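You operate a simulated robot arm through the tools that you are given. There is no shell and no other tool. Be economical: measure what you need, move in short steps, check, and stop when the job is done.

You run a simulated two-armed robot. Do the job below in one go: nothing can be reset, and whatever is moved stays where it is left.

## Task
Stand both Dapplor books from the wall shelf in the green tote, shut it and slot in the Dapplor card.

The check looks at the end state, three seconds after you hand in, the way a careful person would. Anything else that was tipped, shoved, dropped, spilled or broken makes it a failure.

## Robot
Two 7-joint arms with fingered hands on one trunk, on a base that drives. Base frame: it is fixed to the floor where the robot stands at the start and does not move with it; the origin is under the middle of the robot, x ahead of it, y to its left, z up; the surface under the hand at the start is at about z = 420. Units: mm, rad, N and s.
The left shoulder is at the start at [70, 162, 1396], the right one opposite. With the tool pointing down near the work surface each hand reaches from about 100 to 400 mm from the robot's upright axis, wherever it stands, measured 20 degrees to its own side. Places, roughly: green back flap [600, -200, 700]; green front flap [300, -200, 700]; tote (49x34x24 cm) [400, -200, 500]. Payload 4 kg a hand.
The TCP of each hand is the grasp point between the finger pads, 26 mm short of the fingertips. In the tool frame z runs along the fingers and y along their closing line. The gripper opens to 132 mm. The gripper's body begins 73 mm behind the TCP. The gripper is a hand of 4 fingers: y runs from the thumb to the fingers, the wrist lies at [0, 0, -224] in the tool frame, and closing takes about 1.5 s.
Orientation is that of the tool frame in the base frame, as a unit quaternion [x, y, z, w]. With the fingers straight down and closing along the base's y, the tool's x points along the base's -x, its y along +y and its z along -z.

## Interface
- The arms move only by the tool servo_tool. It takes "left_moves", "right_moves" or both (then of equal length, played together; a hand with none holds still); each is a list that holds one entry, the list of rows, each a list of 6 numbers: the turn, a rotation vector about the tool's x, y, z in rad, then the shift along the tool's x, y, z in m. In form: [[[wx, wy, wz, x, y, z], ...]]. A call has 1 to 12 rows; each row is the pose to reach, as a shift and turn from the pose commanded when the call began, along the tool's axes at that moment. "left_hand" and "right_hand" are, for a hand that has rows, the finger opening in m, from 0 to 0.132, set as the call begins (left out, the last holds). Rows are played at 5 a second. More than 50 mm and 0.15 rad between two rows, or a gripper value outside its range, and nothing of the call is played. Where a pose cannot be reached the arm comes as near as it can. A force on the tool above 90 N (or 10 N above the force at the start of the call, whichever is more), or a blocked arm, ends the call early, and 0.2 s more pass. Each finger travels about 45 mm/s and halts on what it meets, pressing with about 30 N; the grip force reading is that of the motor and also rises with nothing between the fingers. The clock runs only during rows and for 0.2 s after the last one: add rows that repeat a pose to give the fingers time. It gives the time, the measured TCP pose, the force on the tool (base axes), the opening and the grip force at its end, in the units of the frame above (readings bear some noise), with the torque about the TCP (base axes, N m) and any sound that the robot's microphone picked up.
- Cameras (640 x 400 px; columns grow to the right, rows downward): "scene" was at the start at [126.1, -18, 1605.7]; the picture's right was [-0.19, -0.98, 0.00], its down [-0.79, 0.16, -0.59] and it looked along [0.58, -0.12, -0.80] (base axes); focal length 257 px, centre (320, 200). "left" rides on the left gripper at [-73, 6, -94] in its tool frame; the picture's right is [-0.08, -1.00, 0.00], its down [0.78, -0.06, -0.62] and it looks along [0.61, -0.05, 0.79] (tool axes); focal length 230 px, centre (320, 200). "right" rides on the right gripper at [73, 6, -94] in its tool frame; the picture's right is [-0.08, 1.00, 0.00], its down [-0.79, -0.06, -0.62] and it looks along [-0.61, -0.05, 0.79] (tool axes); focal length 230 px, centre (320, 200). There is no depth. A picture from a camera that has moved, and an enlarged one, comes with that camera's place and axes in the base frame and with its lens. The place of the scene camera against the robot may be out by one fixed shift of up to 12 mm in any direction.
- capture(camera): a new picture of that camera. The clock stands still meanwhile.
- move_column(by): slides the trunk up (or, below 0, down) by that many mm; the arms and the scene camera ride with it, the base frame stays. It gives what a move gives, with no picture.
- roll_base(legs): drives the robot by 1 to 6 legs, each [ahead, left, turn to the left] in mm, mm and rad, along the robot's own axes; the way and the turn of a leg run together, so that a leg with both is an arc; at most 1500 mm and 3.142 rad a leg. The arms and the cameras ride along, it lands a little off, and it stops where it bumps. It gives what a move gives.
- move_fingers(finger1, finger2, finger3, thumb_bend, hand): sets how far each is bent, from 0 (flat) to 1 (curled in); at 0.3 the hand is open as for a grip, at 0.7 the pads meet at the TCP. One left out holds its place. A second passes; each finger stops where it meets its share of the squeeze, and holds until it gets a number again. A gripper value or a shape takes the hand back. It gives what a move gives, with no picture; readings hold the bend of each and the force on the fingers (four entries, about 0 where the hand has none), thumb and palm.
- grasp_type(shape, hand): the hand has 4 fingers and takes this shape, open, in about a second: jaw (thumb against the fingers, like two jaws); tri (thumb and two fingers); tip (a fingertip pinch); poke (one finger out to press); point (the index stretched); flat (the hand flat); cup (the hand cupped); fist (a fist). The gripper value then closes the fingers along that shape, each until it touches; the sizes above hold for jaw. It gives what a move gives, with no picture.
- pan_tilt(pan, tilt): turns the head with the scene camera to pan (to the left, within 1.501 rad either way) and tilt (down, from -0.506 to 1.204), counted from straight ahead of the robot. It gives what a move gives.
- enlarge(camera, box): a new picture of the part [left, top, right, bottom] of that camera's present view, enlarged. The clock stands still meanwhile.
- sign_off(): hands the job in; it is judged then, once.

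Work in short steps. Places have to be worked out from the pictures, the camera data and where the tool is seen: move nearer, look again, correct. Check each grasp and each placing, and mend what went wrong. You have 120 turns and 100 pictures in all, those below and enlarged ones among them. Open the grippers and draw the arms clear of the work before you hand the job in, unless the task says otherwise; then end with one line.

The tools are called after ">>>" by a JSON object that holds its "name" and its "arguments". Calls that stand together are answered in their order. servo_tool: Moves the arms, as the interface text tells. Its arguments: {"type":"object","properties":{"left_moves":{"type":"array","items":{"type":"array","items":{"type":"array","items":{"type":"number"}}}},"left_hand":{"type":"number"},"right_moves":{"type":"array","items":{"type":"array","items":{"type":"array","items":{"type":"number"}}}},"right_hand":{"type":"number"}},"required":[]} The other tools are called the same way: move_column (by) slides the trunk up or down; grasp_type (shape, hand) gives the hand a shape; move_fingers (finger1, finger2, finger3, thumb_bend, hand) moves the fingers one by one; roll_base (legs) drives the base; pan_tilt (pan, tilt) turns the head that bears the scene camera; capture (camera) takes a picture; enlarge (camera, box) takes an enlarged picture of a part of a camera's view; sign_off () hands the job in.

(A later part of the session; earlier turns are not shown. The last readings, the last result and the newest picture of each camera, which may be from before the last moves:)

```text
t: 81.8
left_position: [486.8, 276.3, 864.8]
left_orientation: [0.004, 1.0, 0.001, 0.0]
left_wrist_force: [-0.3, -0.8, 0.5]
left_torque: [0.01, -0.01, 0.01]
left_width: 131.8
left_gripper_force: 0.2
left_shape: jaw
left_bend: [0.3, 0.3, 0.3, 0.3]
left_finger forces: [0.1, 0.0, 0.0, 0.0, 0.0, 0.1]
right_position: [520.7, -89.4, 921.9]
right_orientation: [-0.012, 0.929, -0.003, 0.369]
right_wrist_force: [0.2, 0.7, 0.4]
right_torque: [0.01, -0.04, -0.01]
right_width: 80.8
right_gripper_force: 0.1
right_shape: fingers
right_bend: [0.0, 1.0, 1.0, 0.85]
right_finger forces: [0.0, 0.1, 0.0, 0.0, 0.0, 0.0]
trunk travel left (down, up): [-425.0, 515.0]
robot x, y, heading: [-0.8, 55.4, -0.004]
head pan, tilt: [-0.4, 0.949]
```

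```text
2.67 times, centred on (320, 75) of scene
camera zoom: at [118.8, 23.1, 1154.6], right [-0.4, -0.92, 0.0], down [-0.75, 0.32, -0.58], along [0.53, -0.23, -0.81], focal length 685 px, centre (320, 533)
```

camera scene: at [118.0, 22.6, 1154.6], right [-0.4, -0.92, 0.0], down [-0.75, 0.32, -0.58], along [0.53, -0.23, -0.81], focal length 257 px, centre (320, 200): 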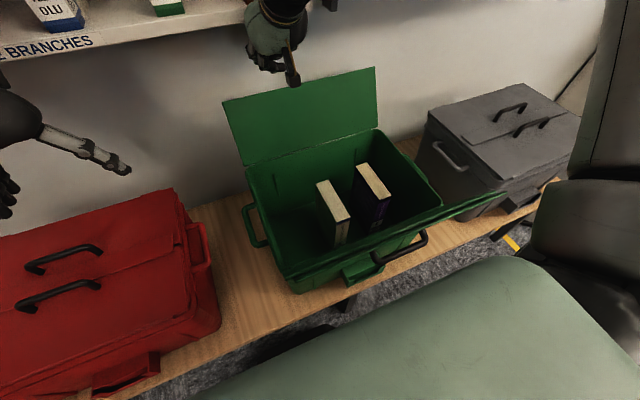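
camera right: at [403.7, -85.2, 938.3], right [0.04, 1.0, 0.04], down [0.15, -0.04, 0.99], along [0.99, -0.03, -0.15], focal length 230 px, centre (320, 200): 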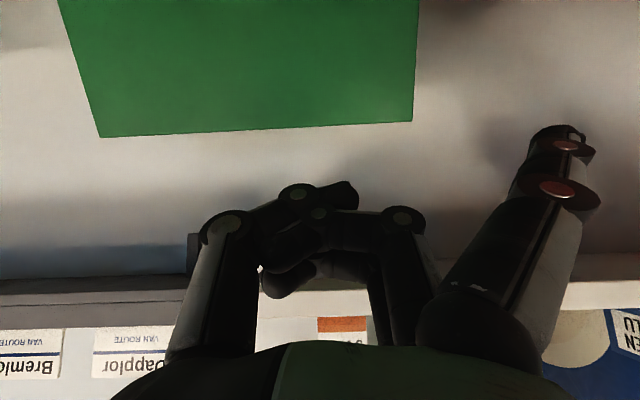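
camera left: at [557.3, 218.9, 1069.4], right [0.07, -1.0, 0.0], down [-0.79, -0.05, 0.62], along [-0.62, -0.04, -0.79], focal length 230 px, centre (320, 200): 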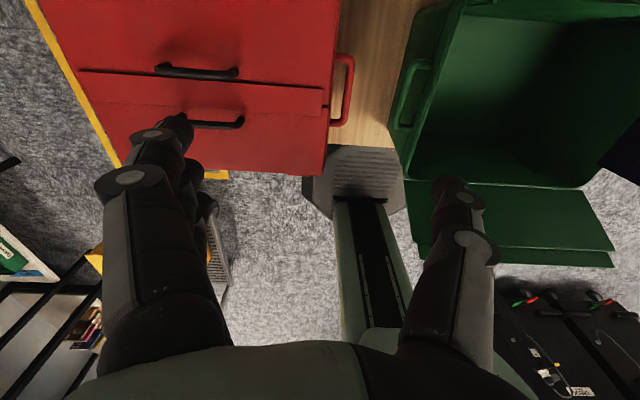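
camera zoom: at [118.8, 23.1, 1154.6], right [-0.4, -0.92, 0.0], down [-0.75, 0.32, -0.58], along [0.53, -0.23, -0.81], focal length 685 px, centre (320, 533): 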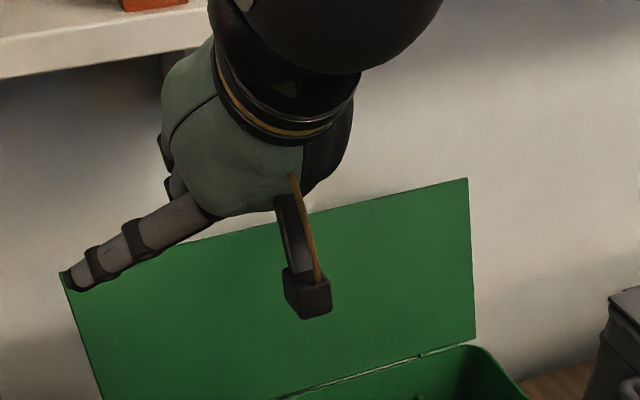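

Finger 1 (the lowest) can act as a hook. Right of the shelf's end (y<−165) there's no shelf above, so I'll move to y≈−300 and set finger 1 to 0.45.

>>> {"name": "servo_tool", "arguments": {"right_moves": [[[0, 0, 0, 0, -0.045, 0], [0, 0, 0, 0, -0.09, 0], [0, 0, 0, 0, -0.135, 0], [0, 0, 0, 0, -0.18, 0], [0, 0, 0, 0, -0.21, 0], [0, 0, 0, 0, -0.21, 0]]]}}

>>> {"name": "move_fingers", "arguments": {"hand": "right", "finger1": 0.45}}

>>> {"name": "capture", "arguments": {"camera": "right"}}

>>> {"name": "capture", "arguments": {"camera": "scene"}}

```text
t: 83.2
left_position: [487.0, 277.0, 865.7]
left_orientation: [0.006, 1.0, 0.0, 0.001]
left_wrist_force: [-0.7, -0.1, 0.0]
left_torque: [-0.03, 0.04, -0.03]
left_width: 132.3
left_gripper_force: 0.1
left_shape: jaw
left_bend: [0.3, 0.3, 0.3, 0.3]
left_finger forces: [0.0, 0.1, 0.1, 0.0, 0.1, 0.0]
right_position: [527.7, -301.6, 925.6]
right_orientation: [-0.012, 0.929, -0.003, 0.37]
right_wrist_force: [-0.2, -0.3, -0.2]
right_torque: [-0.01, 0.02, 0.01]
right_width: 80.7
right_gripper_force: 0.1
right_shape: fingers
right_bend: [0.0, 1.0, 1.0, 0.86]
right_finger forces: [0.1, 0.1, 0.0, 0.0, 0.0, 0.0]
trunk travel left (down, up): [-425.0, 515.0]
robot x, y, heading: [3.0, 55.7, -0.01]
head pan, tilt: [-0.4, 0.949]
```

```text
t: 84.2
left_position: [486.8, 276.3, 865.5]
left_orientation: [0.006, 1.0, 0.001, -0.001]
left_wrist_force: [0.3, 0.0, 0.0]
left_torque: [0.01, 0.02, 0.02]
left_width: 131.9
left_gripper_force: 0.0
left_shape: jaw
left_bend: [0.3, 0.3, 0.3, 0.3]
left_finger forces: [0.0, 0.0, 0.0, 0.1, 0.0, 0.0]
right_position: [527.1, -300.7, 925.5]
right_orientation: [-0.011, 0.929, -0.004, 0.37]
right_wrist_force: [-0.4, -0.1, 0.4]
right_torque: [0.01, 0.02, 0.02]
right_width: 37.1
right_gripper_force: 0.1
right_shape: fingers
right_bend: [0.45, 1.0, 1.0, 0.86]
right_finger forces: [0.0, 0.1, 0.0, 0.0, 0.0, 0.0]
trunk travel left (down, up): [-425.0, 515.0]
robot x, y, heading: [0.3, 57.4, -0.011]
head pan, tilt: [-0.4, 0.949]
```

```text
53 pictures are left
camera right: at [410.2, -297.1, 942.4], right [0.04, 1.0, 0.04], down [0.15, -0.04, 0.99], along [0.99, -0.03, -0.15], focal length 230 px, centre (320, 200)
```

right: 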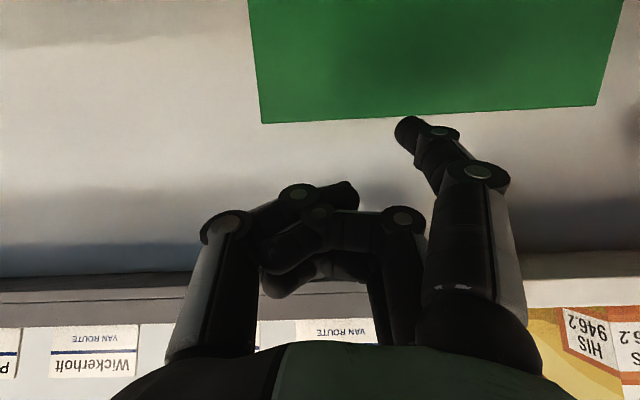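

```text
52 pictures are left
camera scene: at [118.8, 23.0, 1154.6], right [-0.4, -0.92, 0.0], down [-0.75, 0.32, -0.58], along [0.53, -0.23, -0.81], focal length 257 px, centre (320, 200)
```

scene: 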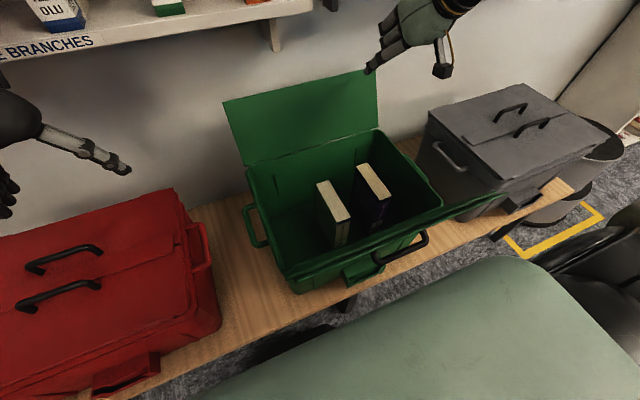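

Re-triangulating with these two views: the back flap leans back, its edge at about x≈681, z≈803, y 22…−378. I'll re-pitch to 0.55 rad and stage just above and behind that edge.

>>> {"name": "servo_tool", "arguments": {"right_moves": [[[0, 0.1, 0, -0.015, 0, 0.039], [0, 0.206, 0, -0.03, 0, 0.079], [0, 0.206, 0, -0.044, 0, 0.1175], [0, 0.206, 0, -0.058, 0, 0.146], [0, 0.206, 0, -0.073, 0, 0.1747], [0, 0.206, 0, -0.073, 0, 0.1747]]]}}

>>> {"name": "capture", "arguments": {"camera": "right"}}

>>> {"name": "enlarge", "arguments": {"camera": "scene", "box": [200, 0, 440, 150]}}

```text
t: 85.6
left_position: [484.1, 276.0, 867.2]
left_orientation: [0.007, 1.0, 0.0, 0.001]
left_wrist_force: [-0.9, -0.1, -0.3]
left_torque: [0.0, 0.01, 0.01]
left_width: 132.0
left_gripper_force: 0.0
left_shape: jaw
left_bend: [0.3, 0.3, 0.3, 0.3]
left_finger forces: [0.0, 0.0, 0.0, 0.1, 0.1, 0.0]
right_position: [695.7, -297.8, 846.7]
right_orientation: [-0.011, 0.963, -0.004, 0.27]
right_wrist_force: [-37.7, 6.8, -17.5]
right_torque: [-0.98, -6.23, -0.36]
right_width: 37.1
right_gripper_force: 0.2
right_shape: fingers
right_bend: [0.45, 1.0, 1.0, 0.86]
right_finger forces: [0.0, 0.0, 0.0, 0.0, 0.1, 0.1]
trunk travel left (down, up): [-425.0, 515.0]
robot x, y, heading: [0.3, 54.4, -0.01]
head pan, tilt: [-0.4, 0.949]
```

```text
51 pictures are left
camera right: at [585.7, -294.6, 887.7], right [0.05, 1.0, 0.03], down [0.35, -0.04, 0.94], along [0.94, -0.03, -0.35], focal length 230 px, centre (320, 200)
```

right: 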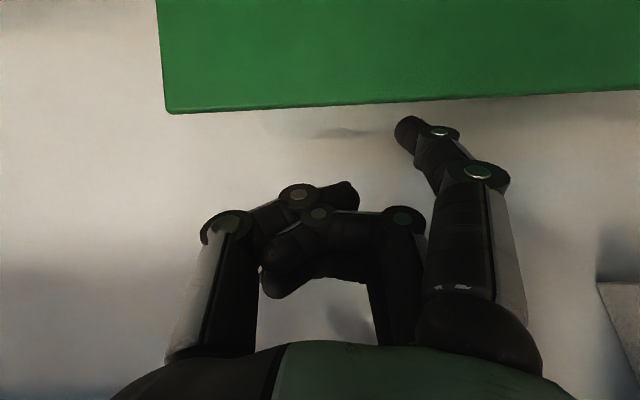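

```text
2.67 times, centred on (320, 75) of scene
camera zoom: at [114.3, 23.1, 1154.6], right [-0.4, -0.92, 0.0], down [-0.74, 0.32, -0.58], along [0.54, -0.23, -0.81], focal length 685 px, centre (320, 533)
```

zoom: 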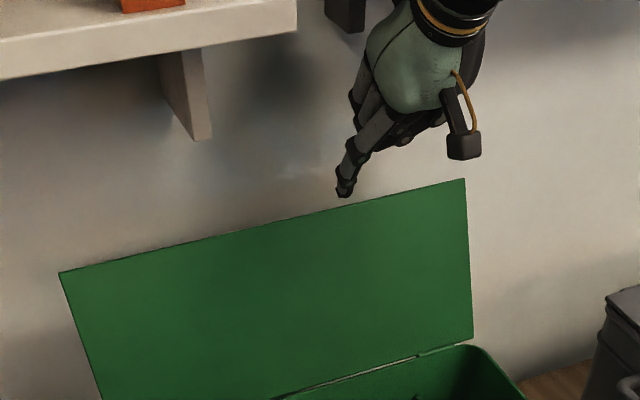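

The wrist is pressing on the card rail; I'll back out. Better plan: hook the flap from its right end, hand beside it (y≈−470) with finger 1 stretched out behind the flap, keeping the wrist below/before the rail.

>>> {"name": "servo_tool", "arguments": {"right_moves": [[[0, 0, 0, 0.029, 0, -0.0177], [0, 0, 0, 0.058, 0, -0.035], [0, -0.07, 0, 0.087, 0, -0.053], [0, -0.14, 0, 0.116, 0, -0.0707], [0, -0.209, 0, 0.116, -0.043, -0.0707], [0, -0.209, 0, 0.116, -0.086, -0.0707], [0, -0.209, 0, 0.116, -0.129, -0.0707], [0, -0.209, 0, 0.116, -0.172, -0.0707], [0, -0.209, 0, 0.131, -0.172, -0.045], [0, -0.209, 0, 0.147, -0.172, -0.0195], [0, -0.209, 0, 0.147, -0.172, -0.0195]]]}}

>>> {"name": "move_fingers", "arguments": {"hand": "right", "finger1": 0.0}}

>>> {"name": "capture", "arguments": {"camera": "right"}}

>>> {"name": "capture", "arguments": {"camera": "scene"}}

```text
t: 88.0
left_position: [486.5, 276.8, 865.6]
left_orientation: [0.005, 1.0, 0.001, 0.0]
left_wrist_force: [0.0, 0.2, -0.7]
left_torque: [0.01, -0.02, 0.0]
left_width: 131.7
left_gripper_force: 0.1
left_shape: jaw
left_bend: [0.3, 0.3, 0.3, 0.3]
left_finger forces: [0.0, 0.1, 0.0, 0.1, 0.0, 0.0]
right_position: [567.3, -473.2, 789.5]
right_orientation: [-0.011, 0.928, -0.004, 0.372]
right_wrist_force: [-0.3, -0.2, 0.4]
right_torque: [0.02, -0.02, -0.02]
right_width: 36.9
right_gripper_force: 0.1
right_shape: fingers
right_bend: [0.45, 1.0, 1.0, 0.86]
right_finger forces: [0.1, 0.1, 0.1, 0.0, 0.1, 0.1]
trunk travel left (down, up): [-425.0, 515.0]
robot x, y, heading: [-3.2, 55.0, -0.008]
head pan, tilt: [-0.4, 0.949]
```

```text
t: 89.0
left_position: [486.0, 276.3, 865.9]
left_orientation: [0.005, 1.0, 0.0, 0.0]
left_wrist_force: [0.4, -0.9, 0.1]
left_torque: [0.01, -0.02, -0.01]
left_width: 131.8
left_gripper_force: 0.1
left_shape: jaw
left_bend: [0.3, 0.3, 0.3, 0.3]
left_finger forces: [0.1, 0.0, 0.0, 0.0, 0.0, 0.1]
right_position: [566.7, -472.3, 790.6]
right_orientation: [-0.013, 0.929, -0.002, 0.371]
right_wrist_force: [0.3, 0.6, -0.1]
right_torque: [0.01, 0.0, -0.03]
right_width: 80.3
right_gripper_force: 0.1
right_shape: fingers
right_bend: [0.0, 1.0, 1.0, 0.86]
right_finger forces: [0.1, 0.0, 0.0, 0.0, 0.1, 0.0]
trunk travel left (down, up): [-425.0, 515.0]
robot x, y, heading: [-0.8, 56.7, -0.01]
head pan, tilt: [-0.4, 0.949]
```

```text
49 pictures are left
camera right: at [449.4, -468.9, 807.2], right [0.04, 1.0, 0.04], down [0.14, -0.04, 0.99], along [0.99, -0.03, -0.15], focal length 230 px, centre (320, 200)
```

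right: 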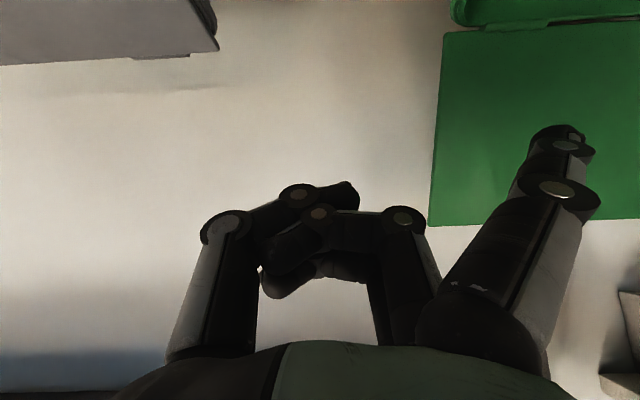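

```text
48 pictures are left
camera scene: at [118.8, 23.0, 1154.6], right [-0.4, -0.92, 0.0], down [-0.75, 0.32, -0.58], along [0.53, -0.23, -0.81], focal length 257 px, centre (320, 200)
```

scene: 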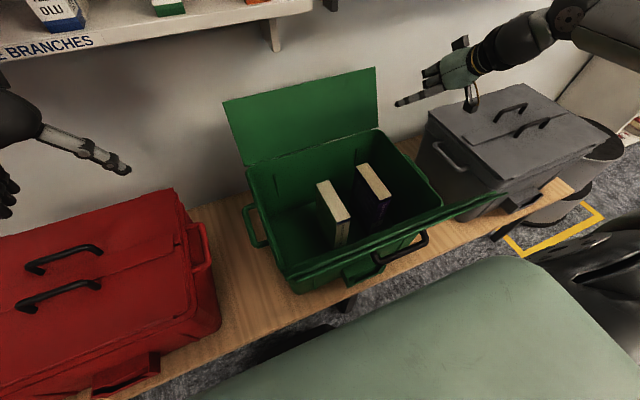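

Flap's right top corner is at y≈−370. Go right 35 mm, forward 155 mm past the flap, then back left behind it.

>>> {"name": "servo_tool", "arguments": {"right_moves": [[[0, 0, 0, 0, -0.035, 0], [0, 0, 0, -0.028, -0.035, 0.0266], [0, 0, 0, -0.056, -0.035, 0.053], [0, 0, 0, -0.085, -0.035, 0.08], [0, 0, 0, -0.1127, -0.035, 0.1065], [0, 0, 0, -0.1127, -0.035, 0.1065]]]}}

>>> {"name": "capture", "arguments": {"camera": "right"}}

>>> {"name": "enlarge", "arguments": {"camera": "scene", "box": [240, 30, 480, 180]}}

```text
t: 90.4
left_position: [486.2, 275.1, 865.6]
left_orientation: [0.006, 1.0, 0.0, 0.0]
left_wrist_force: [0.6, 0.3, -0.2]
left_torque: [-0.01, 0.01, -0.03]
left_width: 131.8
left_gripper_force: 0.0
left_shape: jaw
left_bend: [0.3, 0.3, 0.3, 0.3]
left_finger forces: [0.1, 0.1, 0.1, 0.0, 0.0, 0.1]
right_position: [723.5, -505.3, 793.5]
right_orientation: [-0.012, 0.928, -0.002, 0.372]
right_wrist_force: [0.3, -0.7, -0.1]
right_torque: [-0.04, 0.01, -0.02]
right_width: 80.8
right_gripper_force: 0.0
right_shape: fingers
right_bend: [0.0, 1.0, 1.0, 0.86]
right_finger forces: [0.0, 0.1, 0.0, 0.0, 0.0, 0.0]
trunk travel left (down, up): [-425.0, 515.0]
robot x, y, heading: [-3.2, 58.2, -0.011]
head pan, tilt: [-0.4, 0.949]
```

```text
47 pictures are left
camera right: at [606.1, -501.1, 809.4], right [0.04, 1.0, 0.04], down [0.14, -0.05, 0.99], along [0.99, -0.03, -0.14], focal length 230 px, centre (320, 200)
```

right: 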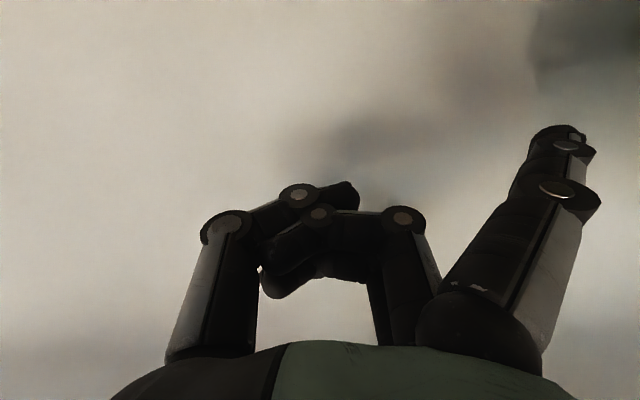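

```text
2.67 times, centred on (360, 105) of scene
camera zoom: at [117.9, 22.7, 1154.6], right [-0.4, -0.92, 0.0], down [-0.75, 0.32, -0.58], along [0.53, -0.23, -0.81], focal length 685 px, centre (213, 453)
```

zoom: 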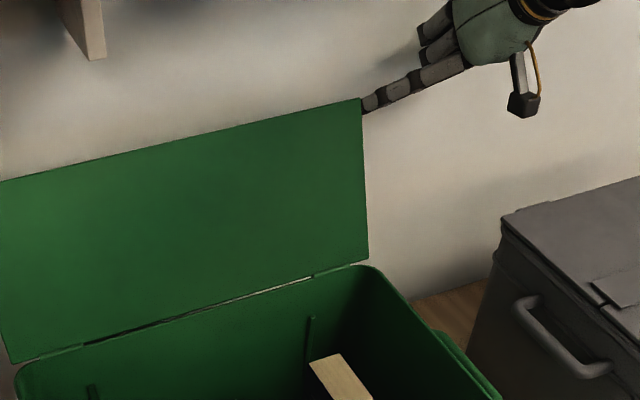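

No contact, finger is behind. Slide left 50 mm behind the flap, then pull forward slowly along the arc.

>>> {"name": "servo_tool", "arguments": {"right_moves": [[[0, 0, 0, 0, 0.025, 0], [0, 0, 0, 0, 0.05, 0], [0, 0, 0, 0, 0.05, 0]]]}}

>>> {"name": "servo_tool", "arguments": {"right_moves": [[[0, 0, 0, 0.0145, 0, -0.0137], [0, 0, 0, 0.028, 0, -0.029], [0, 0, 0, 0.041, 0, -0.044], [0, 0, 0, 0.055, 0, -0.059], [0, 0, 0, 0.07, 0, -0.073], [0, 0, 0, 0.07, 0, -0.073]]]}}

>>> {"name": "capture", "arguments": {"camera": "scene"}}

```text
t: 91.2
left_position: [487.0, 275.6, 865.8]
left_orientation: [0.005, 1.0, 0.0, 0.0]
left_wrist_force: [0.9, 0.5, -0.1]
left_torque: [0.02, 0.0, 0.02]
left_width: 132.0
left_gripper_force: 0.1
left_shape: jaw
left_bend: [0.3, 0.3, 0.3, 0.3]
left_finger forces: [0.0, 0.1, 0.0, 0.1, 0.0, 0.1]
right_position: [724.3, -455.9, 791.6]
right_orientation: [-0.011, 0.928, -0.003, 0.372]
right_wrist_force: [0.4, -1.5, 0.0]
right_torque: [-0.02, -0.01, -0.02]
right_width: 80.3
right_gripper_force: 0.3
right_shape: fingers
right_bend: [0.0, 1.0, 1.0, 0.86]
right_finger forces: [0.5, 0.0, 0.0, 0.1, 0.0, 0.0]
trunk travel left (down, up): [-425.0, 515.0]
robot x, y, heading: [0.1, 58.7, -0.01]
head pan, tilt: [-0.4, 0.949]
```

```text
t: 92.6
left_position: [487.1, 276.9, 866.7]
left_orientation: [0.006, 1.0, 0.0, -0.001]
left_wrist_force: [-0.4, 0.8, 0.0]
left_torque: [-0.03, -0.02, 0.0]
left_width: 132.4
left_gripper_force: 0.1
left_shape: jaw
left_bend: [0.3, 0.3, 0.3, 0.3]
left_finger forces: [0.0, 0.0, 0.0, 0.1, 0.0, 0.1]
right_position: [619.1, -457.0, 795.1]
right_orientation: [-0.012, 0.929, -0.003, 0.371]
right_wrist_force: [-0.2, 0.3, 0.4]
right_torque: [0.01, -0.01, -0.01]
right_width: 80.8
right_gripper_force: 0.1
right_shape: fingers
right_bend: [0.0, 1.0, 1.0, 0.86]
right_finger forces: [0.0, 0.0, 0.0, 0.1, 0.0, 0.0]
trunk travel left (down, up): [-425.0, 515.0]
robot x, y, heading: [-3.1, 57.5, -0.013]
head pan, tilt: [-0.4, 0.949]
```

```text
45 pictures are left
camera scene: at [119.2, 23.2, 1154.5], right [-0.4, -0.92, 0.0], down [-0.75, 0.32, -0.58], along [0.53, -0.23, -0.81], focal length 257 px, centre (320, 200)
```

scene: 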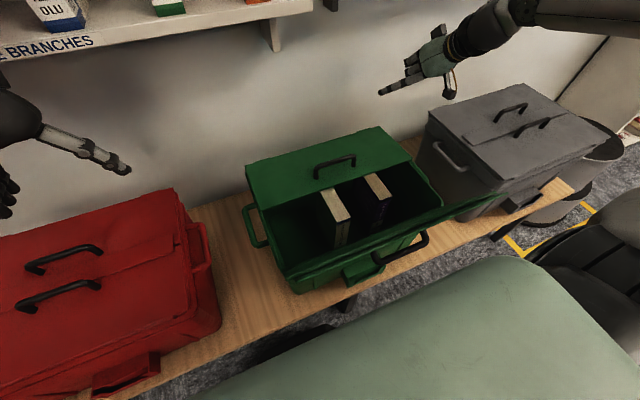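

The back flap is closed and the books still stand. Now look at the front flap closely.

>>> {"name": "enlarge", "arguments": {"camera": "scene", "box": [230, 110, 510, 300]}}

>>> {"name": "capture", "arguments": {"camera": "left"}}

```text
2.11 times, centred on (370, 205) of scene
camera zoom: at [119.2, 23.2, 1154.5], right [-0.4, -0.92, 0.0], down [-0.75, 0.32, -0.58], along [0.53, -0.23, -0.81], focal length 541 px, centre (215, 190)
```

zoom: 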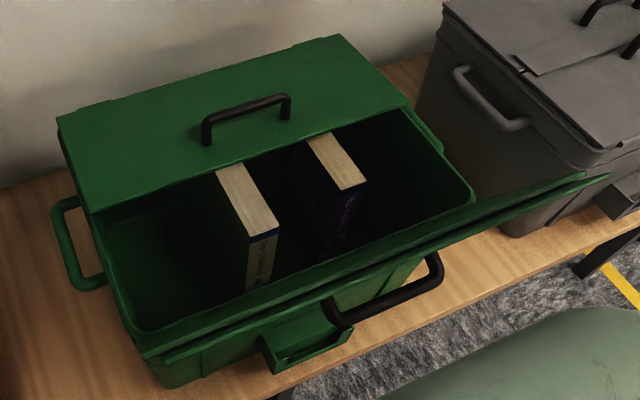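

```text
43 pictures are left
camera left: at [559.4, 282.0, 959.0], right [0.07, -1.0, 0.0], down [-0.78, -0.05, 0.62], along [-0.62, -0.04, -0.79], focal length 230 px, centre (320, 200)
```

left: 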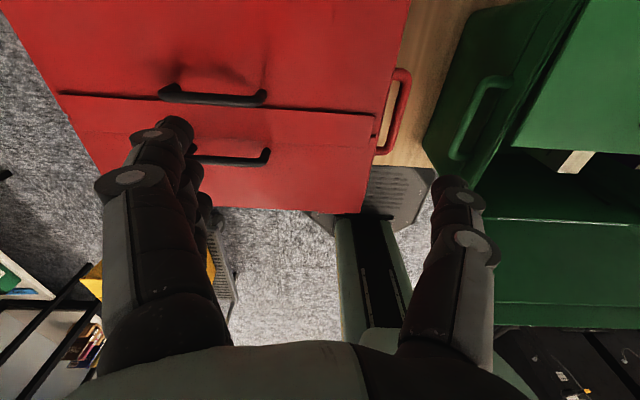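

The front flap stands leaning outward toward the robot (edge ≈ x 241, z 800), so a push from the robot side closes it. First retract the right hand, raise the trunk.

>>> {"name": "servo_tool", "arguments": {"right_moves": [[[0, 0, 0, 0.03, 0, -0.028], [0, 0, 0, 0.06, 0, -0.057], [0, 0, 0, 0.085, 0, -0.08], [0, 0, 0, 0.109, 0, -0.103], [0, 0, 0, 0.109, 0, -0.103]]]}}

>>> {"name": "move_column", "arguments": {"by": 350}}

>>> {"name": "grasp_type", "arguments": {"hand": "right", "shape": "jaw"}}

```text
t: 93.8
left_position: [486.8, 275.2, 865.8]
left_orientation: [0.005, 1.0, 0.0, -0.001]
left_wrist_force: [0.3, 0.0, 0.1]
left_torque: [0.04, 0.03, 0.0]
left_width: 131.8
left_gripper_force: 0.0
left_shape: jaw
left_bend: [0.3, 0.3, 0.3, 0.3]
left_finger forces: [0.0, 0.1, 0.1, 0.1, 0.0, 0.1]
right_position: [469.1, -458.9, 795.9]
right_orientation: [-0.013, 0.928, -0.002, 0.371]
right_wrist_force: [0.1, 0.2, -0.7]
right_torque: [0.0, -0.04, -0.01]
right_width: 80.8
right_gripper_force: 0.0
right_shape: fingers
right_bend: [0.0, 1.0, 1.0, 0.86]
right_finger forces: [0.0, 0.1, 0.0, 0.1, 0.0, 0.1]
trunk travel left (down, up): [-425.0, 515.0]
robot x, y, heading: [1.1, 56.7, -0.01]
head pan, tilt: [-0.4, 0.949]
```

```text
t: 97.2
left_position: [486.4, 276.2, 1214.5]
left_orientation: [0.005, 1.0, 0.0, -0.001]
left_wrist_force: [0.5, 0.9, 0.3]
left_torque: [0.04, -0.03, -0.01]
left_width: 132.0
left_gripper_force: 0.1
left_shape: jaw
left_bend: [0.3, 0.3, 0.3, 0.3]
left_finger forces: [0.1, 0.0, 0.0, 0.0, 0.0, 0.0]
right_position: [469.0, -459.8, 1146.2]
right_orientation: [-0.011, 0.928, -0.003, 0.372]
right_wrist_force: [0.5, 0.0, -0.6]
right_torque: [0.01, 0.03, -0.03]
right_width: 80.6
right_gripper_force: 0.0
right_shape: fingers
right_bend: [0.0, 1.0, 1.0, 0.86]
right_finger forces: [0.1, 0.1, 0.0, 0.0, 0.1, 0.0]
trunk travel left (down, up): [-775.0, 165.0]
robot x, y, heading: [-2.1, 55.4, -0.008]
head pan, tilt: [-0.4, 0.949]
```

```text
t: 98.1
left_position: [486.2, 275.9, 1215.8]
left_orientation: [0.005, 1.0, 0.0, 0.0]
left_wrist_force: [-0.2, 0.1, -0.5]
left_torque: [-0.02, 0.01, 0.01]
left_width: 132.1
left_gripper_force: 0.1
left_shape: jaw
left_bend: [0.3, 0.3, 0.3, 0.3]
left_finger forces: [0.0, 0.0, 0.1, 0.0, 0.1, 0.0]
right_position: [468.9, -460.8, 1146.4]
right_orientation: [-0.011, 0.928, -0.004, 0.371]
right_wrist_force: [-0.1, -0.4, 0.5]
right_torque: [-0.01, 0.02, 0.0]
right_width: 131.9
right_gripper_force: 0.1
right_shape: jaw
right_bend: [0.3, 0.3, 0.3, 0.3]
right_finger forces: [0.0, 0.0, 0.0, 0.1, 0.1, 0.0]
trunk travel left (down, up): [-775.0, 165.0]
robot x, y, heading: [0.4, 57.6, -0.007]
head pan, tilt: [-0.4, 0.949]
```

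Unpitch and bring the hand to (180, −80, 1000), in front of the front flap, fingers closed.

>>> {"name": "servo_tool", "arguments": {"right_moves": [[[0, 0.069, 0, 0.0282, 0.0345, -0.0084], [0, 0.138, 0, 0.0564, 0.069, -0.0168], [0, 0.207, 0, 0.0846, 0.1035, -0.0252], [0, 0.276, 0, 0.1128, 0.138, -0.0336], [0, 0.345, 0, 0.141, 0.1725, -0.042], [0, 0.414, 0, 0.1692, 0.207, -0.0504], [0, 0.483, 0, 0.1974, 0.2415, -0.0588], [0, 0.552, 0, 0.2256, 0.276, -0.0672], [0, 0.621, 0, 0.2538, 0.3105, -0.0756], [0, 0.69, 0, 0.282, 0.345, -0.084], [0, 0.758, 0, 0.31, 0.38, -0.092], [0, 0.758, 0, 0.31, 0.38, -0.092]]], "right_hand": 0.0}}

>>> {"name": "pan_tilt", "arguments": {"pan": -0.5, "tilt": 1.1}}

>>> {"name": "capture", "arguments": {"camera": "scene"}}

>>> {"name": "capture", "arguments": {"camera": "right"}}

```text
t: 100.7
left_position: [488.9, 272.9, 1215.6]
left_orientation: [0.005, 1.0, 0.001, -0.001]
left_wrist_force: [0.5, -0.1, -0.3]
left_torque: [0.04, -0.01, -0.01]
left_width: 132.0
left_gripper_force: 0.0
left_shape: jaw
left_bend: [0.3, 0.3, 0.3, 0.3]
left_finger forces: [0.0, 0.1, 0.1, 0.0, 0.1, 0.1]
right_position: [332.0, -68.4, 1079.8]
right_orientation: [-0.007, 1.0, -0.004, -0.001]
right_wrist_force: [-0.5, 0.3, -1.3]
right_torque: [0.04, 0.01, 0.01]
right_width: 0.0
right_gripper_force: 30.0
right_shape: jaw
right_bend: [0.69, 0.57, 0.69, 0.67]
right_finger forces: [0.1, 0.0, 0.1, 0.0, 0.0, 0.0]
right hand out of reach, approached as far as the arm can: row 3, 4, 5, 6, 7, 8, 9, 10, 11, 12
trunk travel left (down, up): [-775.0, 165.0]
robot x, y, heading: [-1.6, 51.8, -0.014]
head pan, tilt: [-0.4, 0.949]
```

```text
t: 101.4
left_position: [486.8, 273.9, 1216.2]
left_orientation: [0.004, 1.0, 0.001, 0.0]
left_wrist_force: [0.0, 0.2, -0.8]
left_torque: [0.0, 0.02, -0.01]
left_width: 131.8
left_gripper_force: 0.0
left_shape: jaw
left_bend: [0.3, 0.3, 0.3, 0.3]
left_finger forces: [0.1, 0.1, 0.1, 0.0, 0.0, 0.0]
right_position: [331.5, -68.1, 1080.1]
right_orientation: [-0.009, 1.0, -0.004, 0.002]
right_wrist_force: [-0.6, 0.3, -0.6]
right_torque: [0.0, -0.04, -0.04]
right_width: 0.0
right_gripper_force: 30.5
right_shape: jaw
right_bend: [0.69, 0.57, 0.69, 0.67]
right_finger forces: [0.0, 0.0, 0.0, 0.1, 0.0, 0.0]
trunk travel left (down, up): [-775.0, 165.0]
robot x, y, heading: [2.1, 54.9, -0.011]
head pan, tilt: [-0.499, 1.1]
```

```text
42 pictures are left
camera scene: at [106.6, 18.9, 1494.4], right [-0.49, -0.87, 0.0], down [-0.78, 0.44, -0.45], along [0.4, -0.22, -0.89], focal length 257 px, centre (320, 200)
```

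scene: 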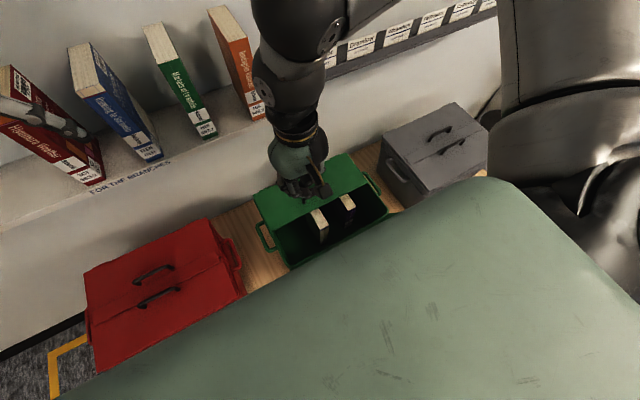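

```text
41 pictures are left
camera right: at [257.1, -62.9, 1173.1], right [0.06, 1.0, -0.01], down [0.78, -0.04, 0.62], along [0.62, -0.04, -0.78], focal length 230 px, centre (320, 200)
```

right: 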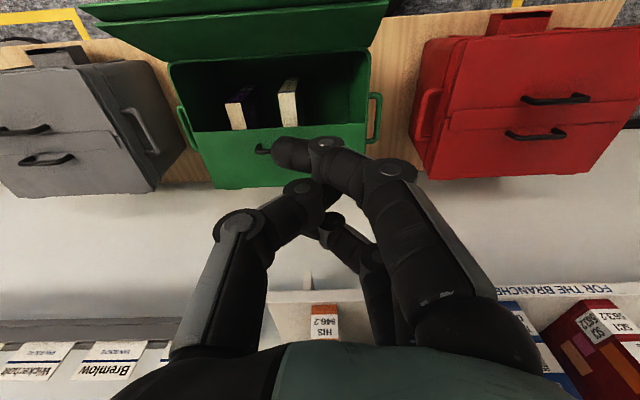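

The arm is too folded near the body; I want to back the robot ~150 mm. Check what's to the sides/behind.

>>> {"name": "pan_tilt", "arguments": {"pan": -1.5, "tilt": 0.8}}

>>> {"name": "capture", "arguments": {"camera": "scene"}}

>>> {"name": "pan_tilt", "arguments": {"pan": 1.5, "tilt": 0.8}}

>>> {"name": "capture", "arguments": {"camera": "scene"}}

```text
t: 102.7
left_position: [486.1, 274.6, 1216.1]
left_orientation: [0.005, 1.0, 0.0, 0.0]
left_wrist_force: [0.2, 0.2, -0.2]
left_torque: [0.01, -0.02, 0.02]
left_width: 132.1
left_gripper_force: 0.1
left_shape: jaw
left_bend: [0.3, 0.3, 0.3, 0.3]
left_finger forces: [0.0, 0.0, 0.0, 0.0, 0.0, 0.0]
right_position: [331.5, -66.9, 1080.6]
right_orientation: [-0.008, 1.0, -0.005, 0.002]
right_wrist_force: [-0.8, 0.3, -0.5]
right_torque: [-0.03, 0.04, 0.02]
right_width: 0.0
right_gripper_force: 30.0
right_shape: jaw
right_bend: [0.69, 0.57, 0.69, 0.67]
right_finger forces: [0.0, 0.1, 0.0, 0.0, 0.0, 0.0]
trunk travel left (down, up): [-775.0, 165.0]
robot x, y, heading: [-4.1, 59.8, -0.014]
head pan, tilt: [-1.499, 0.799]
```

```text
40 pictures are left
camera scene: at [57.0, -28.6, 1516.1], right [-1.0, -0.06, 0.0], down [-0.04, 0.72, -0.7], along [0.04, -0.7, -0.72], focal length 257 px, centre (320, 200)
```

scene: 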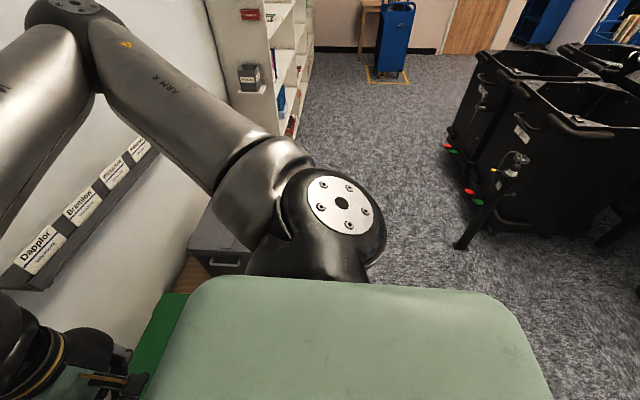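

```text
t: 105.3
left_position: [486.3, 276.1, 1215.7]
left_orientation: [0.006, 1.0, 0.0, 0.0]
left_wrist_force: [0.3, 0.5, -0.2]
left_torque: [0.01, 0.03, -0.01]
left_width: 131.8
left_gripper_force: 0.0
left_shape: jaw
left_bend: [0.3, 0.3, 0.3, 0.3]
left_finger forces: [0.0, 0.0, 0.1, 0.1, 0.0, 0.0]
right_position: [330.9, -65.9, 1080.0]
right_orientation: [-0.009, 1.0, -0.005, 0.002]
right_wrist_force: [0.8, 0.2, -0.1]
right_torque: [-0.01, 0.01, 0.01]
right_width: 0.0
right_gripper_force: 29.7
right_shape: jaw
right_bend: [0.69, 0.57, 0.69, 0.67]
right_finger forces: [0.0, 0.0, 0.0, 0.0, 0.0, 0.0]
trunk travel left (down, up): [-775.0, 165.0]
robot x, y, heading: [-0.8, 56.1, -0.014]
head pan, tilt: [1.499, 0.799]
```

```text
39 pictures are left
camera scene: at [58.9, 132.5, 1516.1], right [1.0, -0.08, 0.0], down [-0.06, -0.71, -0.7], along [0.06, 0.69, -0.72], focal length 257 px, centre (320, 200)
```

scene: 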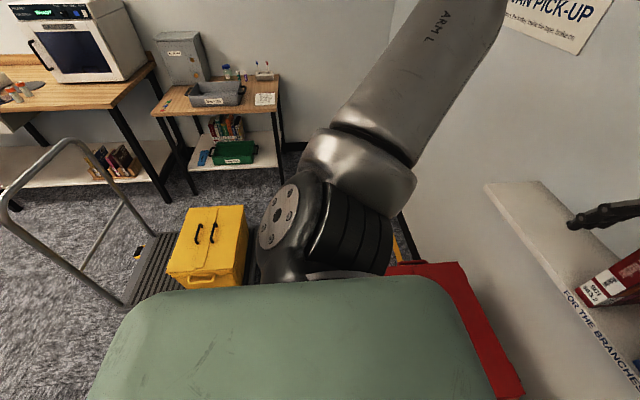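

Space behind is clear for ~200 mm. Back the robot 180 mm; the hand then ends in front of the flap, and look.

>>> {"name": "roll_base", "arguments": {"legs": [[-180, 0, 0.01]]}}

>>> {"name": "pan_tilt", "arguments": {"pan": -0.4, "tilt": 0.9}}

>>> {"name": "capture", "arguments": {"camera": "scene"}}

>>> {"name": "capture", "arguments": {"camera": "right"}}

```text
t: 106.8
left_position: [306.8, 279.6, 1215.6]
left_orientation: [0.004, 1.0, 0.001, -0.002]
left_wrist_force: [0.3, 0.2, -0.7]
left_torque: [0.01, 0.02, -0.02]
left_width: 131.9
left_gripper_force: 0.0
left_shape: jaw
left_bend: [0.3, 0.3, 0.3, 0.3]
left_finger forces: [0.1, 0.0, 0.1, 0.0, 0.0, 0.0]
right_position: [152.8, -63.6, 1079.1]
right_orientation: [-0.01, 1.0, -0.005, 0.0]
right_wrist_force: [0.6, -0.1, -0.6]
right_torque: [0.0, 0.0, 0.0]
right_width: 0.2
right_gripper_force: 29.9
right_shape: jaw
right_bend: [0.69, 0.57, 0.69, 0.67]
right_finger forces: [0.1, 0.0, 0.1, 0.0, 0.0, 0.1]
trunk travel left (down, up): [-775.0, 165.0]
robot x, y, heading: [-186.9, 58.1, -0.001]
head pan, tilt: [1.499, 0.799]
```

```text
t: 108.7
left_position: [304.0, 279.0, 1215.5]
left_orientation: [0.004, 1.0, 0.001, -0.001]
left_wrist_force: [-0.9, -0.1, -0.1]
left_torque: [0.0, 0.02, 0.02]
left_width: 131.6
left_gripper_force: 0.0
left_shape: jaw
left_bend: [0.3, 0.3, 0.3, 0.3]
left_finger forces: [0.0, 0.0, 0.1, 0.1, 0.1, 0.0]
right_position: [149.9, -63.5, 1080.8]
right_orientation: [-0.011, 1.0, -0.006, 0.002]
right_wrist_force: [-0.2, -0.3, 0.1]
right_torque: [0.01, -0.01, -0.01]
right_width: 0.0
right_gripper_force: 30.1
right_shape: jaw
right_bend: [0.69, 0.57, 0.69, 0.67]
right_finger forces: [0.0, 0.0, 0.0, 0.0, 0.1, 0.0]
trunk travel left (down, up): [-775.0, 165.0]
robot x, y, heading: [-184.6, 56.4, -0.007]
head pan, tilt: [-0.4, 0.901]
```

```text
38 pictures are left
camera scene: at [-61.1, 24.0, 1508.2], right [-0.39, -0.92, 0.0], down [-0.72, 0.31, -0.62], along [0.57, -0.25, -0.78], focal length 257 px, centre (320, 200)
```

scene: 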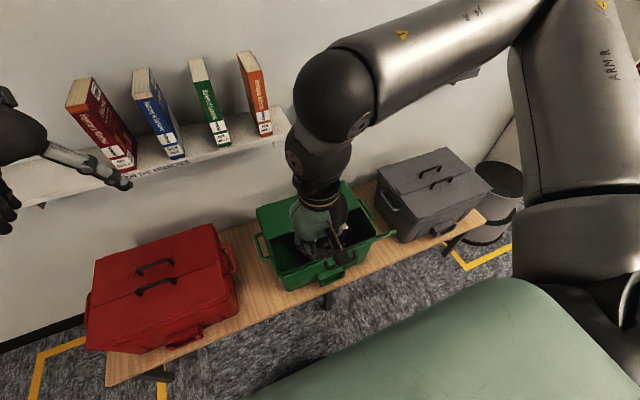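

```text
37 pictures are left
camera right: at [75.6, -58.5, 1173.1], right [0.06, 1.0, -0.01], down [0.78, -0.04, 0.62], along [0.62, -0.04, -0.79], focal length 230 px, centre (320, 200)
```

right: 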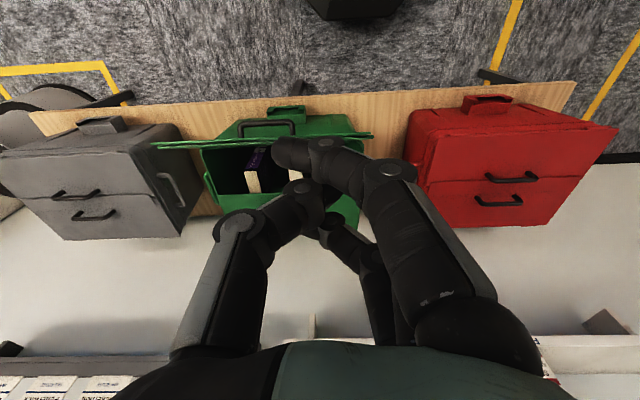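

Flap edge confirmed near x≈235, z≈800; handle at y≈−125…−210. Lower at (150, −63) to z≈790, left of the handle.

>>> {"name": "servo_tool", "arguments": {"right_moves": [[[0, 0, 0, 0, 0, 0.045], [0, 0, 0, 0, 0, 0.09], [0, 0, 0, 0, 0, 0.135], [0, 0, 0, 0, 0, 0.18], [0, 0, 0, 0, 0, 0.225], [0, 0, 0, 0, 0, 0.265], [0, 0, 0, 0, 0, 0.295], [0, 0, 0, 0, 0, 0.295]]]}}

>>> {"name": "capture", "arguments": {"camera": "scene"}}

>>> {"name": "capture", "arguments": {"camera": "right"}}

```text
t: 110.5
left_position: [304.3, 279.5, 1215.7]
left_orientation: [0.004, 1.0, 0.0, -0.001]
left_wrist_force: [0.6, -0.4, 0.2]
left_torque: [0.03, -0.03, -0.01]
left_width: 131.8
left_gripper_force: 0.0
left_shape: jaw
left_bend: [0.3, 0.3, 0.3, 0.3]
left_finger forces: [0.0, 0.1, 0.1, 0.1, 0.0, 0.0]
right_position: [151.6, -161.8, 890.3]
right_orientation: [-0.011, 1.0, -0.005, 0.002]
right_wrist_force: [-0.6, 0.5, 0.1]
right_torque: [-0.02, -0.01, -0.01]
right_width: 0.0
right_gripper_force: 30.0
right_shape: jaw
right_bend: [0.69, 0.57, 0.69, 0.67]
right_finger forces: [0.0, 0.0, 0.0, 0.0, 0.0, 0.0]
right hand out of reach, approached as far as the arm can: row 1, 2, 3, 4, 5, 6, 7, 8
trunk travel left (down, up): [-775.0, 165.0]
robot x, y, heading: [-183.8, 56.9, -0.009]
head pan, tilt: [-0.4, 0.901]
```

```text
36 pictures are left
camera scene: at [-61.0, 24.1, 1508.2], right [-0.4, -0.92, 0.0], down [-0.72, 0.31, -0.62], along [0.57, -0.25, -0.78], focal length 257 px, centre (320, 200)
```

scene: 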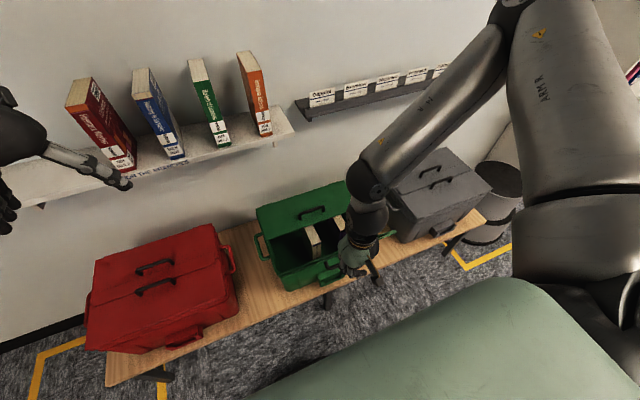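

```text
35 pictures are left
camera right: at [78.7, -156.2, 981.6], right [0.06, 1.0, -0.01], down [0.78, -0.04, 0.62], along [0.62, -0.04, -0.79], focal length 230 px, centre (320, 200)
```

right: 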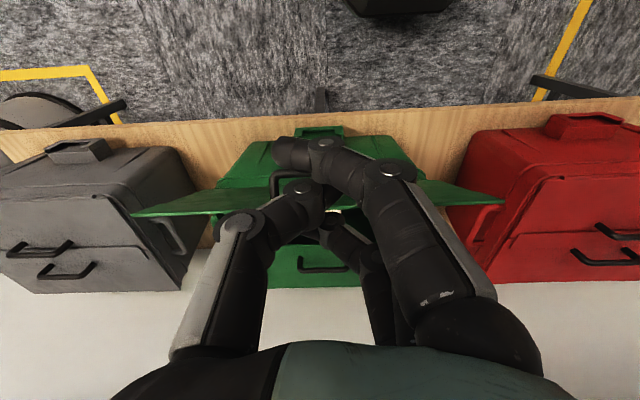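

Reach edge again, but position is good. Lower the trunk 100 mm; then push by driving forward.

>>> {"name": "move_column", "arguments": {"by": -105}}

>>> {"name": "capture", "arguments": {"camera": "right"}}

```text
t: 111.8
left_position: [302.5, 278.7, 1111.6]
left_orientation: [0.003, 1.0, 0.001, -0.001]
left_wrist_force: [-0.1, 0.2, -0.8]
left_torque: [-0.02, -0.03, 0.0]
left_width: 131.8
left_gripper_force: 0.1
left_shape: jaw
left_bend: [0.3, 0.3, 0.3, 0.3]
left_finger forces: [0.0, 0.1, 0.0, 0.0, 0.0, 0.0]
right_position: [151.5, -161.4, 784.8]
right_orientation: [-0.01, 1.0, -0.005, 0.002]
right_wrist_force: [-0.5, -1.0, 0.6]
right_torque: [0.05, -0.01, -0.02]
right_width: 0.0
right_gripper_force: 29.8
right_shape: jaw
right_bend: [0.69, 0.57, 0.69, 0.67]
right_finger forces: [0.1, 0.0, 0.0, 0.1, 0.1, 0.1]
trunk travel left (down, up): [-670.0, 270.0]
robot x, y, heading: [-183.7, 60.9, -0.007]
head pan, tilt: [-0.4, 0.901]
```

```text
34 pictures are left
camera right: at [78.6, -156.1, 876.8], right [0.06, 1.0, -0.01], down [0.78, -0.04, 0.62], along [0.62, -0.04, -0.79], focal length 230 px, centre (320, 200)
```

right: 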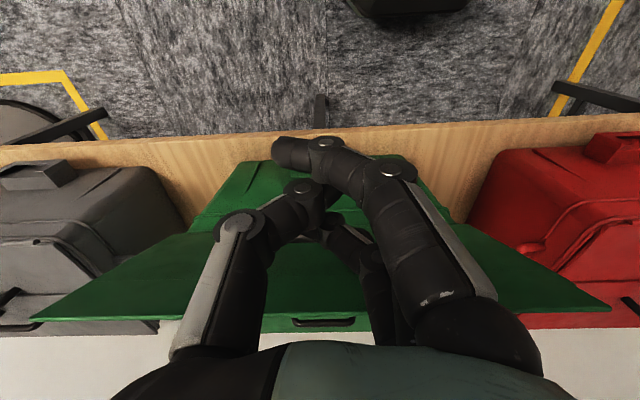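

Positioned before the flap. Push by driving forward in steps.

>>> {"name": "roll_base", "arguments": {"legs": [[80, 0, 0]]}}

>>> {"name": "roll_base", "arguments": {"legs": [[40, 0, 0]]}}

>>> {"name": "capture", "arguments": {"camera": "scene"}}

```text
t: 112.9
left_position: [379.8, 278.4, 1109.5]
left_orientation: [0.003, 1.0, 0.001, 0.0]
left_wrist_force: [1.1, -0.8, 0.5]
left_torque: [-0.03, 0.04, 0.0]
left_width: 131.8
left_gripper_force: 0.1
left_shape: jaw
left_bend: [0.3, 0.3, 0.3, 0.3]
left_finger forces: [0.1, 0.1, 0.0, 0.0, 0.1, 0.0]
right_position: [230.0, -162.8, 784.0]
right_orientation: [-0.011, 1.0, -0.005, 0.002]
right_wrist_force: [-0.4, -0.2, 1.0]
right_torque: [0.01, -0.02, 0.0]
right_width: 0.0
right_gripper_force: 30.2
right_shape: jaw
right_bend: [0.69, 0.57, 0.69, 0.67]
right_finger forces: [0.0, 0.1, 0.3, 0.0, 0.0, 0.1]
trunk travel left (down, up): [-670.0, 270.0]
robot x, y, heading: [-107.1, 55.0, -0.007]
head pan, tilt: [-0.4, 0.901]
```

```text
t: 113.8
left_position: [419.8, 279.4, 1112.4]
left_orientation: [0.002, 1.0, 0.0, 0.001]
left_wrist_force: [1.1, -0.9, 0.0]
left_torque: [0.01, 0.0, 0.02]
left_width: 132.1
left_gripper_force: 0.2
left_shape: jaw
left_bend: [0.3, 0.3, 0.3, 0.3]
left_finger forces: [0.1, 0.1, 0.0, 0.1, 0.0, 0.1]
right_position: [270.5, -161.2, 783.8]
right_orientation: [-0.011, 1.0, -0.003, 0.002]
right_wrist_force: [-2.7, 5.4, 14.3]
right_torque: [-0.13, -0.16, 0.5]
right_width: 0.0
right_gripper_force: 30.2
right_shape: jaw
right_bend: [0.69, 0.57, 0.72, 0.68]
right_finger forces: [0.0, 0.0, 20.4, 0.0, 33.6, 0.0]
trunk travel left (down, up): [-670.0, 270.0]
robot x, y, heading: [-66.6, 57.1, -0.004]
head pan, tilt: [-0.4, 0.901]
```

```text
33 pictures are left
camera scene: at [54.7, 23.2, 1403.2], right [-0.39, -0.92, 0.0], down [-0.72, 0.31, -0.62], along [0.57, -0.24, -0.78], focal length 257 px, centre (320, 200)
```

scene: 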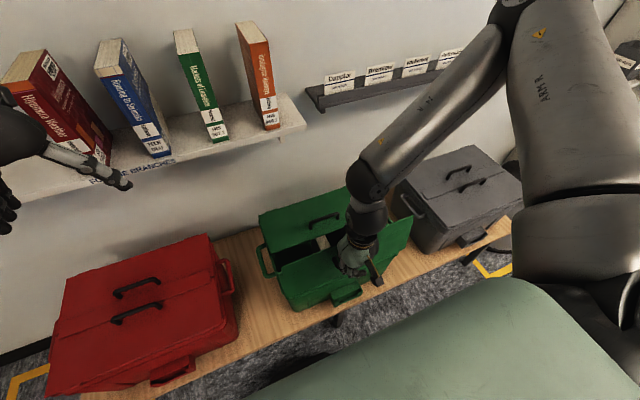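

There's force on thumb/finger 3 — maybe the handle between fingers. Look closer.

>>> {"name": "capture", "arguments": {"camera": "right"}}

>>> {"name": "enlarge", "arguments": {"camera": "scene", "box": [240, 170, 440, 320]}}

```text
32 pictures are left
camera right: at [195.3, -156.0, 877.1], right [0.05, 1.0, -0.01], down [0.78, -0.04, 0.62], along [0.62, -0.04, -0.78], focal length 230 px, centre (320, 200)
```

right: 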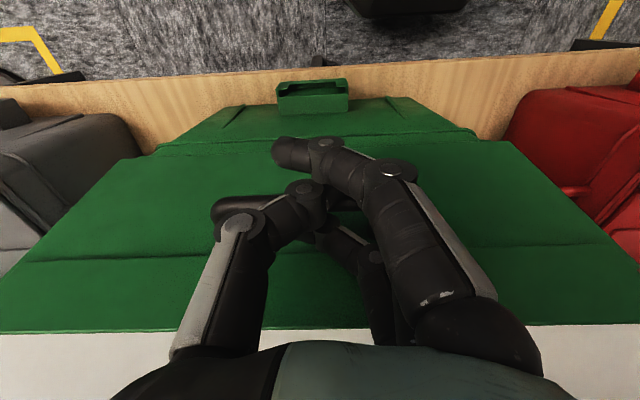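

```text
2.67 times, centred on (340, 245) of scene
camera zoom: at [54.7, 23.2, 1403.2], right [-0.39, -0.92, 0.0], down [-0.72, 0.31, -0.62], along [0.57, -0.24, -0.78], focal length 685 px, centre (267, 80)
```

zoom: 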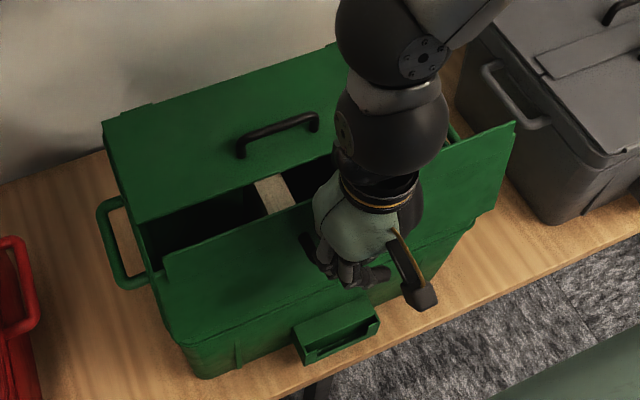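

The flap is already ~20° past vertical; the handle seems hung on the fingers. Lift slowly to free it and let it fall.

>>> {"name": "move_column", "arguments": {"by": 25}}

>>> {"name": "capture", "arguments": {"camera": "right"}}

```text
t: 114.5
left_position: [421.8, 278.5, 1135.5]
left_orientation: [0.003, 1.0, 0.0, -0.001]
left_wrist_force: [0.2, 0.8, 0.2]
left_torque: [-0.05, 0.03, 0.0]
left_width: 131.9
left_gripper_force: 0.0
left_shape: jaw
left_bend: [0.3, 0.3, 0.3, 0.3]
left_finger forces: [0.0, 0.0, 0.0, 0.1, 0.1, 0.0]
right_position: [270.7, -161.6, 809.3]
right_orientation: [-0.011, 1.0, -0.004, 0.001]
right_wrist_force: [-0.1, 0.7, -0.5]
right_torque: [-0.02, 0.03, -0.02]
right_width: 0.0
right_gripper_force: 30.2
right_shape: jaw
right_bend: [0.69, 0.57, 0.69, 0.68]
right_finger forces: [0.1, 0.1, 0.0, 0.0, 0.1, 0.1]
trunk travel left (down, up): [-695.0, 245.0]
robot x, y, heading: [-63.9, 59.0, -0.009]
head pan, tilt: [-0.4, 0.901]
```

```text
30 pictures are left
camera right: at [197.2, -155.8, 901.7], right [0.05, 1.0, -0.01], down [0.78, -0.04, 0.62], along [0.62, -0.04, -0.79], focal length 230 px, centre (320, 200)
```

right: 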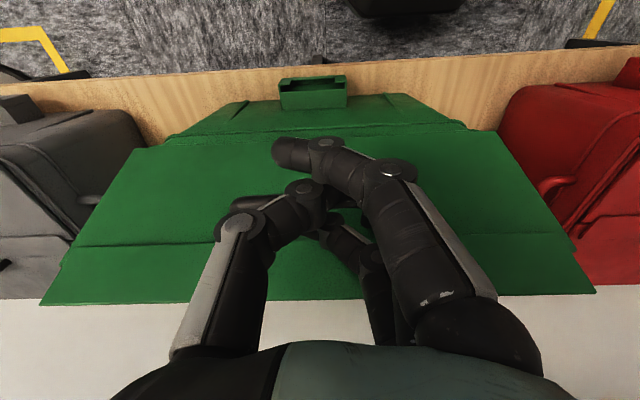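

Freed. Push on 60 mm more.

>>> {"name": "roll_base", "arguments": {"legs": [[60, 0, 0]]}}

>>> {"name": "capture", "arguments": {"camera": "right"}}

```text
t: 115.5
left_position: [478.1, 278.0, 1136.3]
left_orientation: [0.004, 1.0, 0.0, 0.001]
left_wrist_force: [-0.4, 0.5, 0.0]
left_torque: [0.01, -0.01, -0.01]
left_width: 131.8
left_gripper_force: 0.0
left_shape: jaw
left_bend: [0.3, 0.3, 0.3, 0.3]
left_finger forces: [0.0, 0.1, 0.1, 0.0, 0.0, 0.1]
right_position: [326.9, -162.5, 810.0]
right_orientation: [-0.01, 1.0, -0.003, 0.002]
right_wrist_force: [-0.6, -0.6, 0.1]
right_torque: [0.02, 0.01, -0.03]
right_width: 0.0
right_gripper_force: 29.9
right_shape: jaw
right_bend: [0.69, 0.57, 0.69, 0.68]
right_finger forces: [0.0, 0.1, 0.0, 0.0, 0.0, 0.0]
trunk travel left (down, up): [-695.0, 245.0]
robot x, y, heading: [-13.1, 55.1, -0.004]
head pan, tilt: [-0.4, 0.901]
```

```text
29 pictures are left
camera right: at [252.7, -156.9, 902.7], right [0.06, 1.0, -0.01], down [0.78, -0.04, 0.62], along [0.62, -0.04, -0.78], focal length 230 px, centre (320, 200)
```

right: 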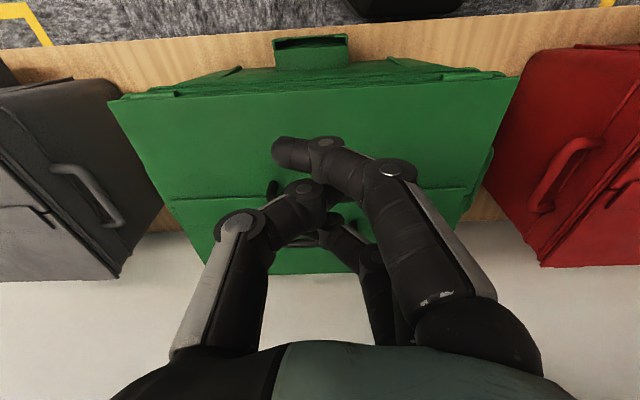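

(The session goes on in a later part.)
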